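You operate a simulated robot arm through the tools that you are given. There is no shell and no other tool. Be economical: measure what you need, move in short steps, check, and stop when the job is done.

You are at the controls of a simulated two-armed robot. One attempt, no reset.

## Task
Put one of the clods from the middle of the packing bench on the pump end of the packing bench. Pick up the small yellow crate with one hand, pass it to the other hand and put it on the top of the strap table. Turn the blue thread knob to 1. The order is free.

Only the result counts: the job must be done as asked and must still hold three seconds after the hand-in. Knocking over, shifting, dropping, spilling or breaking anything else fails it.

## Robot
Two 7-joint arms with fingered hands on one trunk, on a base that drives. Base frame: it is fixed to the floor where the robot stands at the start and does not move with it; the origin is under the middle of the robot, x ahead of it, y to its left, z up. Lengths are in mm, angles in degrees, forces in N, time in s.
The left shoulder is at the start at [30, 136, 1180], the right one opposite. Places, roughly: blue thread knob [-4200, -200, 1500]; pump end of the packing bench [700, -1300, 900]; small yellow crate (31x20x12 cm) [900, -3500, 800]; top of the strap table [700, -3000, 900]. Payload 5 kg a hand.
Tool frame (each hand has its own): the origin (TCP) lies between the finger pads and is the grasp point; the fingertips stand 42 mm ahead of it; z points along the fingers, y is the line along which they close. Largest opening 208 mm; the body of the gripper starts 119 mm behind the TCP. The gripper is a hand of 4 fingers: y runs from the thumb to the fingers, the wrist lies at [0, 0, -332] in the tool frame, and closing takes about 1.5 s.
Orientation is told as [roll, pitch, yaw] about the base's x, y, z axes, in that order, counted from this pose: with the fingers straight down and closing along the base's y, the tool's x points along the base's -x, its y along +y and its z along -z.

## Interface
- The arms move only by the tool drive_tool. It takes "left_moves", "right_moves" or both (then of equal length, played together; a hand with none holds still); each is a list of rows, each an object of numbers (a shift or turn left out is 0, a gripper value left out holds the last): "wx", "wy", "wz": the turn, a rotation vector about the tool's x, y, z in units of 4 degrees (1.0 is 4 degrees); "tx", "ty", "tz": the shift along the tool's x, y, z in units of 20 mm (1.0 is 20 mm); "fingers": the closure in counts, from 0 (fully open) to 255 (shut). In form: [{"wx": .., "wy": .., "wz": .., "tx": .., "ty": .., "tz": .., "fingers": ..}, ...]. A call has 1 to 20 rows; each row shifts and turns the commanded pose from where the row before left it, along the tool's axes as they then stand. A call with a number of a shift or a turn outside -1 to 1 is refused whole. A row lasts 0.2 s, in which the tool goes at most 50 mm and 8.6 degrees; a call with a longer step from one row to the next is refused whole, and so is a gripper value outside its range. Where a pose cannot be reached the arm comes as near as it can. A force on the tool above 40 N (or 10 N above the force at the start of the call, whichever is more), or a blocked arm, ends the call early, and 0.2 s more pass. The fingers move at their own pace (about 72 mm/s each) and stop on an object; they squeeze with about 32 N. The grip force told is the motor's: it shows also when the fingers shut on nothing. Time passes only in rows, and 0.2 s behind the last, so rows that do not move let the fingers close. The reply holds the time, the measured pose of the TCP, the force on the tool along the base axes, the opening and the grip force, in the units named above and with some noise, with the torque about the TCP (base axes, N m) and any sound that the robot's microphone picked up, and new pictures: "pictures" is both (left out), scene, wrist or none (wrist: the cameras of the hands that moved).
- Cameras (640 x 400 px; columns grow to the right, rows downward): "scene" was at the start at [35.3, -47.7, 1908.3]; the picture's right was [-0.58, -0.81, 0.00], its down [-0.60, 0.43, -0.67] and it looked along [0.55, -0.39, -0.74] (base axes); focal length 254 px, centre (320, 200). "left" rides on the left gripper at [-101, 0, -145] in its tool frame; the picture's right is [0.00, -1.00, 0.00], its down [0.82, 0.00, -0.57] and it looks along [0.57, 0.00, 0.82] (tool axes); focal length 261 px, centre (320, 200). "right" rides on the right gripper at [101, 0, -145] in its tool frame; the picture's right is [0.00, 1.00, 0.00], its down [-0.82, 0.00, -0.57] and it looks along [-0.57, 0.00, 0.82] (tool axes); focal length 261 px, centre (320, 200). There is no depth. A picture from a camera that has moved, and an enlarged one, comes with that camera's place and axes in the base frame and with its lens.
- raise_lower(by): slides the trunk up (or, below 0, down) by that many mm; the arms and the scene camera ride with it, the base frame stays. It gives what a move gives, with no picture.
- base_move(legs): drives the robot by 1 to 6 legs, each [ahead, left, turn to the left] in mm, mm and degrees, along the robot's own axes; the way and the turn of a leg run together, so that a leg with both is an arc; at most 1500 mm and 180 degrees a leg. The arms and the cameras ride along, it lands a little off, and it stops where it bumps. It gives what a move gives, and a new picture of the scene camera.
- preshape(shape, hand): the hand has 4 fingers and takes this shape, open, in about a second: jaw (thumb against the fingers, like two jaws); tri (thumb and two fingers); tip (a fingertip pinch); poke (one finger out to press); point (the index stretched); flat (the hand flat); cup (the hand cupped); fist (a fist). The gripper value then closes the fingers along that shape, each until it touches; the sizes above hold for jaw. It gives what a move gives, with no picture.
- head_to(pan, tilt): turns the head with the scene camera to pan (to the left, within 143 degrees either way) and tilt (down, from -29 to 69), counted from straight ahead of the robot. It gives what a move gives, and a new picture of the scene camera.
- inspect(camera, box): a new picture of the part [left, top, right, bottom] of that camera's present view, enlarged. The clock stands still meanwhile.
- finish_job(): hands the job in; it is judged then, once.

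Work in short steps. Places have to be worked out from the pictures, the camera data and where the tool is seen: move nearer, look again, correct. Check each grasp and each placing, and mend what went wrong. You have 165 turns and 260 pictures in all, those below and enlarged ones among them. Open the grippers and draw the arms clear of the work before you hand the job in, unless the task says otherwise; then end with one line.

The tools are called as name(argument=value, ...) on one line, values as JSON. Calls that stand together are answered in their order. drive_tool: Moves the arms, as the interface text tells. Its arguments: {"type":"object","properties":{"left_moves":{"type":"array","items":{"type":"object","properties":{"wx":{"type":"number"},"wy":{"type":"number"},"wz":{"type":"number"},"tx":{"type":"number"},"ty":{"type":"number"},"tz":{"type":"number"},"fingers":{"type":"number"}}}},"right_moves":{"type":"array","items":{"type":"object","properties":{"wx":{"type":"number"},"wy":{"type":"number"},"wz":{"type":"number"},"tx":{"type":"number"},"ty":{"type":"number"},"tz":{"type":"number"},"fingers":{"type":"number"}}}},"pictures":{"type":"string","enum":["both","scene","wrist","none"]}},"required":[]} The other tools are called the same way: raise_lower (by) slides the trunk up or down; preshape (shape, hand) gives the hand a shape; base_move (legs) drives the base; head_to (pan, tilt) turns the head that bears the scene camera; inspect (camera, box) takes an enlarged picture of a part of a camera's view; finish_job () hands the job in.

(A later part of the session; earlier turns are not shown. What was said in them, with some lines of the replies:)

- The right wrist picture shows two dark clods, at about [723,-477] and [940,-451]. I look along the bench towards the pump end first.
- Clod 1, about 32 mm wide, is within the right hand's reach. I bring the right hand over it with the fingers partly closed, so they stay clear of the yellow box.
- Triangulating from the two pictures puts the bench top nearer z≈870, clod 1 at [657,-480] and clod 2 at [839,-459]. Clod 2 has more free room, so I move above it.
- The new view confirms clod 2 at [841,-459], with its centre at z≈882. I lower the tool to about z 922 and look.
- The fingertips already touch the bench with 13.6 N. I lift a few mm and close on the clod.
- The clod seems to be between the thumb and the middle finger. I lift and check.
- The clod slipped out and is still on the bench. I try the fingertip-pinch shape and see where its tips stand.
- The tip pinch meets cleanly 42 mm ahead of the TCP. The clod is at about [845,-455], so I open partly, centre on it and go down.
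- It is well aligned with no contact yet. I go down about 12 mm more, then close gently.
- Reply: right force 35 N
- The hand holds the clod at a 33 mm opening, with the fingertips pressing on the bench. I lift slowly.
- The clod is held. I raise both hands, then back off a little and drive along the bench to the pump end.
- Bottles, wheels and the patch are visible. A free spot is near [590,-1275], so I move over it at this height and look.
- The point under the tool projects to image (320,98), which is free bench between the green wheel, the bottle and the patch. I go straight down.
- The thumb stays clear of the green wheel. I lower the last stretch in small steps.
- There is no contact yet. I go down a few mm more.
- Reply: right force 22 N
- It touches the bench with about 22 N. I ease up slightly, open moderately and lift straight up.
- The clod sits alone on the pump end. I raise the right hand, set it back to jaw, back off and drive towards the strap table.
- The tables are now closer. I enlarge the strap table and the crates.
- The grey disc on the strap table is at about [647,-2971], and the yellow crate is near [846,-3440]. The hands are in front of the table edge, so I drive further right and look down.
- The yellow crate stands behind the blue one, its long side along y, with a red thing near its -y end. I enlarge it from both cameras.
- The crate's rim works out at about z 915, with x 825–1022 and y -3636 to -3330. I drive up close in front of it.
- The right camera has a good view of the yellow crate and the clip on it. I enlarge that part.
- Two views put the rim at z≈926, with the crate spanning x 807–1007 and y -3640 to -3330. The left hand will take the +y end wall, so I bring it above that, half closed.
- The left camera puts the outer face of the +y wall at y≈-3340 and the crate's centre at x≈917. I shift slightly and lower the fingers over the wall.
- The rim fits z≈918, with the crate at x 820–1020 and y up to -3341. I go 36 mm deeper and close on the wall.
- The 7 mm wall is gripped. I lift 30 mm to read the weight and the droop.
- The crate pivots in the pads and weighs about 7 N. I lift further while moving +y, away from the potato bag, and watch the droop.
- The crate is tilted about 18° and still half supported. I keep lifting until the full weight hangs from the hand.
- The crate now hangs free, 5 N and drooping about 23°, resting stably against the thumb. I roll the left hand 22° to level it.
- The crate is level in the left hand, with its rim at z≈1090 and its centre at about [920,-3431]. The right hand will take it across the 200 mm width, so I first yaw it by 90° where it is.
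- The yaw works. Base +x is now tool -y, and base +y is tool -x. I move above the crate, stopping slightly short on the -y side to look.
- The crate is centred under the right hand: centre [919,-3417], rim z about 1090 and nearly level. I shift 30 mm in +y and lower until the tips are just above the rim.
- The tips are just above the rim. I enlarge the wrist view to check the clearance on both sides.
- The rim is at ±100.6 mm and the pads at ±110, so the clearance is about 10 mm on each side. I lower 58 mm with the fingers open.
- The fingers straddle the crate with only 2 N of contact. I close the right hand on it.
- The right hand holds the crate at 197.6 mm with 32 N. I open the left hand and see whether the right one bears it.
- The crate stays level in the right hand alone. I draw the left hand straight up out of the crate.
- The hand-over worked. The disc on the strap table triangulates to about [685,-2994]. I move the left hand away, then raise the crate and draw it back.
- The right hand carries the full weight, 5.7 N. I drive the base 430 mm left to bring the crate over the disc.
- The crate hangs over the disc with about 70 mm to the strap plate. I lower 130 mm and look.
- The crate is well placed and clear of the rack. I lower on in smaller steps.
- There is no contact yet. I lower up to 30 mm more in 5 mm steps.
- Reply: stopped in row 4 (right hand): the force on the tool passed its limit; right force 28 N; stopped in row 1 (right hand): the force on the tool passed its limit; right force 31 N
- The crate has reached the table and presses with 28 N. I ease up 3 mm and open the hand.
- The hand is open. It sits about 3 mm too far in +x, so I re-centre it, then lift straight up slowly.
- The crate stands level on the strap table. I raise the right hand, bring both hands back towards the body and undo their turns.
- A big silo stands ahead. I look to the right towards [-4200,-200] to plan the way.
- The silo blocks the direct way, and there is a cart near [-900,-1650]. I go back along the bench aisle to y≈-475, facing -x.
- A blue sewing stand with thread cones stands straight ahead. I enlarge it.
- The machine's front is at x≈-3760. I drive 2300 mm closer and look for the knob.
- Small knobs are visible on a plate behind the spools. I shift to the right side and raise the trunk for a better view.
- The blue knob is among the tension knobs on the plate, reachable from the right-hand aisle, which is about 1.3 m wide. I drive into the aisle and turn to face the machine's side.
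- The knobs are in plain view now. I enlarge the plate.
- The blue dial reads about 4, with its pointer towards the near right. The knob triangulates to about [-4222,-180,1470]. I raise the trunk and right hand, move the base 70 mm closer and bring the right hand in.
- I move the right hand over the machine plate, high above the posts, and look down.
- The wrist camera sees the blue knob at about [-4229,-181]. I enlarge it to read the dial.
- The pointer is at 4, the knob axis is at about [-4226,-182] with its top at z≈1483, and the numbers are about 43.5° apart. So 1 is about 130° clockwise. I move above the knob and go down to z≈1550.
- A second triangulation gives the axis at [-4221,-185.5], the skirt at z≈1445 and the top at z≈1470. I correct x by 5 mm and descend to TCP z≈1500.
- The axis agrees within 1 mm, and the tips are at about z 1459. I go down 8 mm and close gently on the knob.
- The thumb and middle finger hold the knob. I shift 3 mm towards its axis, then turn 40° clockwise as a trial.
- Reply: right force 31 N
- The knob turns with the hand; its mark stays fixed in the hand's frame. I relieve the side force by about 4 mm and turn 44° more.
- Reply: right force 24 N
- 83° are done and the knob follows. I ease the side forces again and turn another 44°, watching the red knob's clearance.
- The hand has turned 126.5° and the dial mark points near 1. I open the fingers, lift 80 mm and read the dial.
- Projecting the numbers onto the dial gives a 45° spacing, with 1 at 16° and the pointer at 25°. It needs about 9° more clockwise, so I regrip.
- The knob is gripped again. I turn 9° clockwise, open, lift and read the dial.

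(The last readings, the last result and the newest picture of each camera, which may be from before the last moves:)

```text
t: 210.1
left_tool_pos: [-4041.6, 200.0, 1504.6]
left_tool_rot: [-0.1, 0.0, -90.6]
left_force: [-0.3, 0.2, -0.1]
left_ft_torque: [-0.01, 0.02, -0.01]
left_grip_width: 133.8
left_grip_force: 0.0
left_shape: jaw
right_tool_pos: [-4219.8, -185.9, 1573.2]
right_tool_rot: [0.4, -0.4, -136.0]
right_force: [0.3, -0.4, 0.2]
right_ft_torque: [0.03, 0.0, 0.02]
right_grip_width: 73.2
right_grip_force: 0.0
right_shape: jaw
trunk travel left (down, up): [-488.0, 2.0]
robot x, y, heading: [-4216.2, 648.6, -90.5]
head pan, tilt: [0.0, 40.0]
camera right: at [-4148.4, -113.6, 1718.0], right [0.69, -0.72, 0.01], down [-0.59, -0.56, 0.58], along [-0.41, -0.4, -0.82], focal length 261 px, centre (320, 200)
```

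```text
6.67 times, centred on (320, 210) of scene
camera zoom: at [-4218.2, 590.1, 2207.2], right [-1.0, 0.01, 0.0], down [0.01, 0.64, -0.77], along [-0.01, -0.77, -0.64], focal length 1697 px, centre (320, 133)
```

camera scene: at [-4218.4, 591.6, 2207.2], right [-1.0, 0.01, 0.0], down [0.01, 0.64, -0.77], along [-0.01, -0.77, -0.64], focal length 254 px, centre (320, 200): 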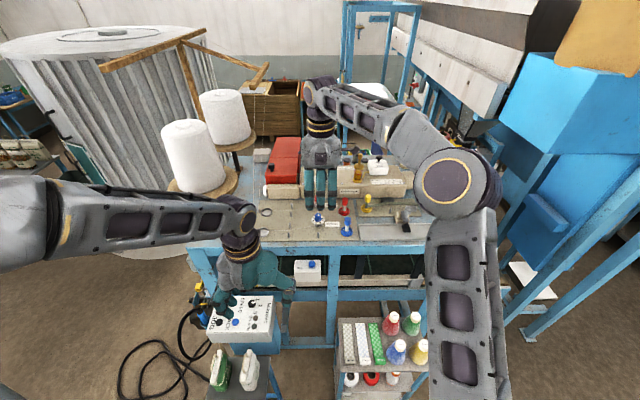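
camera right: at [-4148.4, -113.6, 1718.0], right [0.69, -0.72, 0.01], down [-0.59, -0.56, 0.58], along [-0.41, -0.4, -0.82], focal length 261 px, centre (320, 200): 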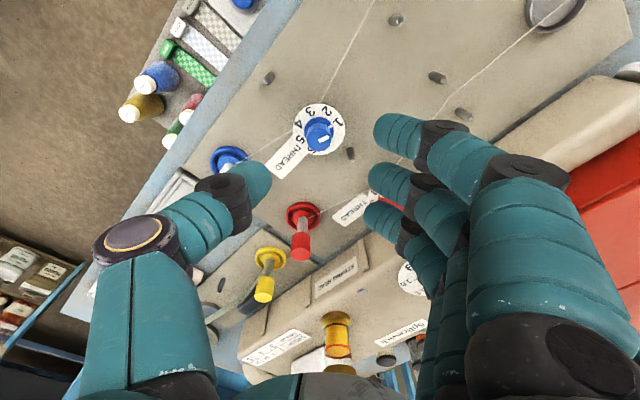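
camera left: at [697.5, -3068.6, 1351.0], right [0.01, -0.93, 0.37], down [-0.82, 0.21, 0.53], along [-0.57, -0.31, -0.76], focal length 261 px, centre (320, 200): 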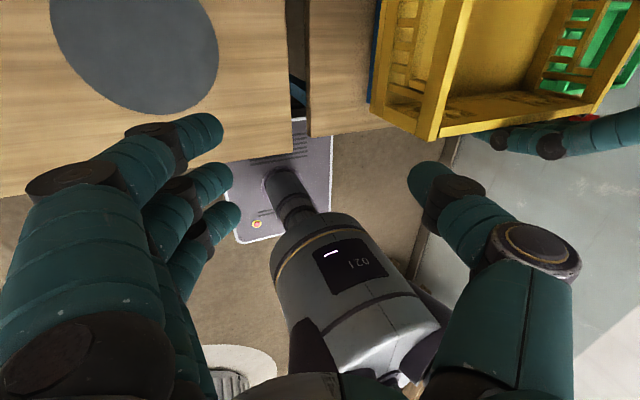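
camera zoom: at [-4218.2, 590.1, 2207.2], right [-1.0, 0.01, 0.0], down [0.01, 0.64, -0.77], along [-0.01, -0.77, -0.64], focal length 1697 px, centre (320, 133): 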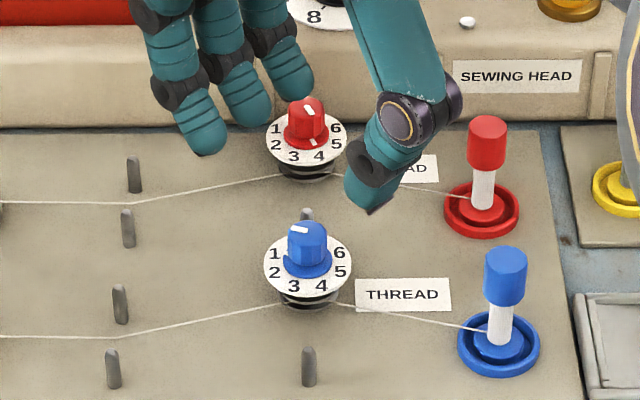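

The pointer (26°) now matches 1 (25°) within about 1°, and the red knob is unchanged. I raise the right hand and draw it back clear of the machine.

drive_tool(right_moves=[{"tz": -1}, {"tz": -1}, {"tz": -1}, {"tz": -1}, {"tx": 0.69, "ty": -0.72}, {"tx": 0.69, "ty": -0.72}, {"tx": 0.69, "ty": -0.72}, {"tx": 0.69, "ty": -0.72}, {"tx": 0.69, "ty": -0.72}, {"tx": 0.69, "ty": -0.72}, {"tx": 0.69, "ty": -0.72}, {"tx": 0.69, "ty": -0.72}, {"tx": 0.69, "ty": -0.72}, {"tx": 0.69, "ty": -0.72}, {"tx": 0.69, "ty": -0.72}, {"tx": 0.69, "ty": -0.72}, {"tx": 0.69, "ty": -0.72}, {"tx": 0.69, "ty": -0.72}, {"fingers": 0}, {}], left_moves=[{}, {}, {}, {}, {}, {}, {}, {}, {}, {}, {}, {}, {}, {}, {}, {}, {}, {}, {"fingers": 0}, {}], pictures="scene")

base_move(legs=[[-80, 0, 0]])

inspect(camera="scene", box=[280, 160, 370, 230])

```text
t: 214.3
left_tool_pos: [-4041.3, 200.9, 1504.1]
left_tool_rot: [-0.1, 0.0, -90.8]
left_force: [0.2, 0.8, 0.5]
left_ft_torque: [0.01, 0.02, 0.0]
left_grip_width: 208.1
left_grip_force: 0.0
left_shape: jaw
right_tool_pos: [-4220.3, 94.4, 1649.9]
right_tool_rot: [0.4, -0.4, -135.9]
right_force: [-0.5, -1.5, 0.0]
right_ft_torque: [0.01, 0.02, -0.02]
right_grip_width: 157.4
right_grip_force: 0.0
right_shape: jaw
trunk travel left (down, up): [-488.0, 2.0]
robot x, y, heading: [-4220.4, 646.1, -90.8]
head pan, tilt: [0.0, 40.0]
camera scene: at [-4218.2, 590.4, 2207.2], right [-1.0, 0.01, 0.0], down [0.01, 0.64, -0.77], along [-0.01, -0.77, -0.64], focal length 254 px, centre (320, 200)
```

scene: 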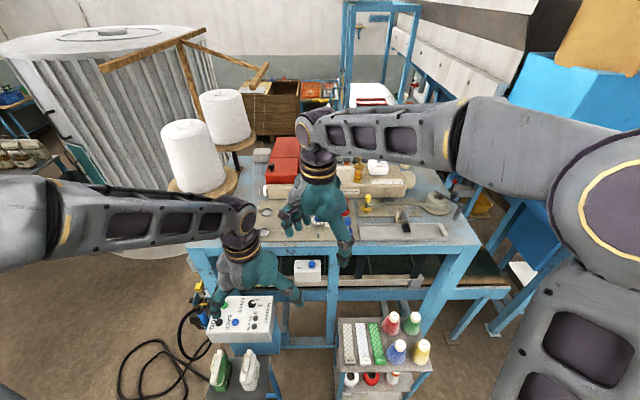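

```text
t: 215.4
left_tool_pos: [-4040.2, 276.9, 1503.5]
left_tool_rot: [0.0, 0.0, -90.7]
left_force: [0.2, 0.0, 1.1]
left_ft_torque: [0.1, 0.04, 0.0]
left_grip_width: 207.6
left_grip_force: 0.0
left_shape: jaw
right_tool_pos: [-4221.1, 171.4, 1648.6]
right_tool_rot: [0.3, -0.3, -135.9]
right_force: [0.6, -1.2, -0.8]
right_ft_torque: [0.08, -0.02, 0.03]
right_grip_width: 207.7
right_grip_force: 0.1
right_shape: jaw
trunk travel left (down, up): [-488.0, 2.0]
robot x, y, heading: [-4211.8, 724.0, -90.8]
head pan, tilt: [0.0, 40.0]
camera scene: at [-4217.2, 666.1, 2206.9], right [-1.0, 0.01, 0.0], down [0.01, 0.64, -0.76], along [-0.01, -0.76, -0.64], focal length 254 px, centre (320, 200)
```

scene: 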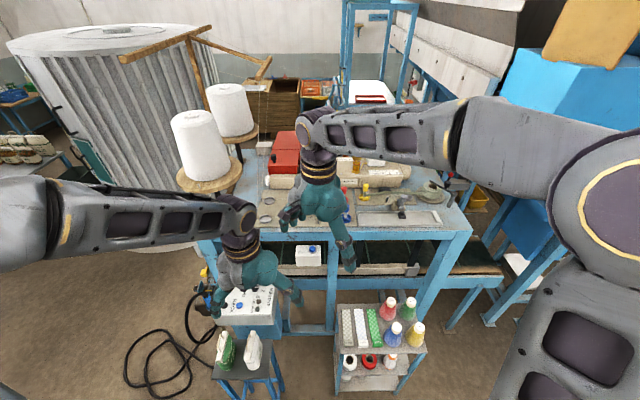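

```text
5.71 times, centred on (325, 195) of scene
camera zoom: at [-4217.2, 666.1, 2206.9], right [-1.0, 0.01, 0.0], down [0.01, 0.64, -0.76], along [-0.01, -0.76, -0.64], focal length 1454 px, centre (291, 229)
```

zoom: 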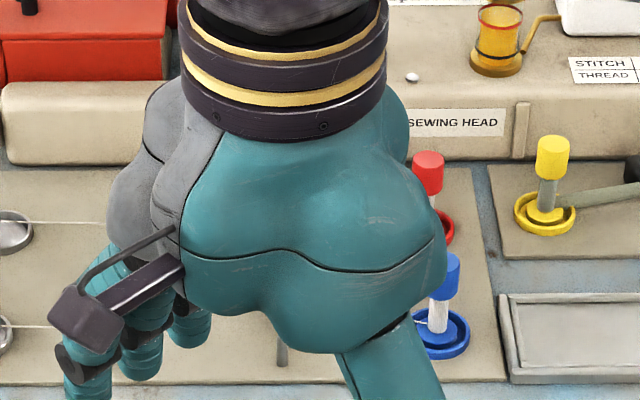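

The arms are clear and both hands are open. The clod, the crate and the knob were each checked after release, so I hand the job in.

finish_job()

```text
The job is handed in.
```

I put one clod on the pump end of the packing bench, moved the small yellow crate from the left hand to the right hand and set it on the strap table, and turned the blue thread knob to 1 (to within about 1°). The job is handed in, but no verdict came back.
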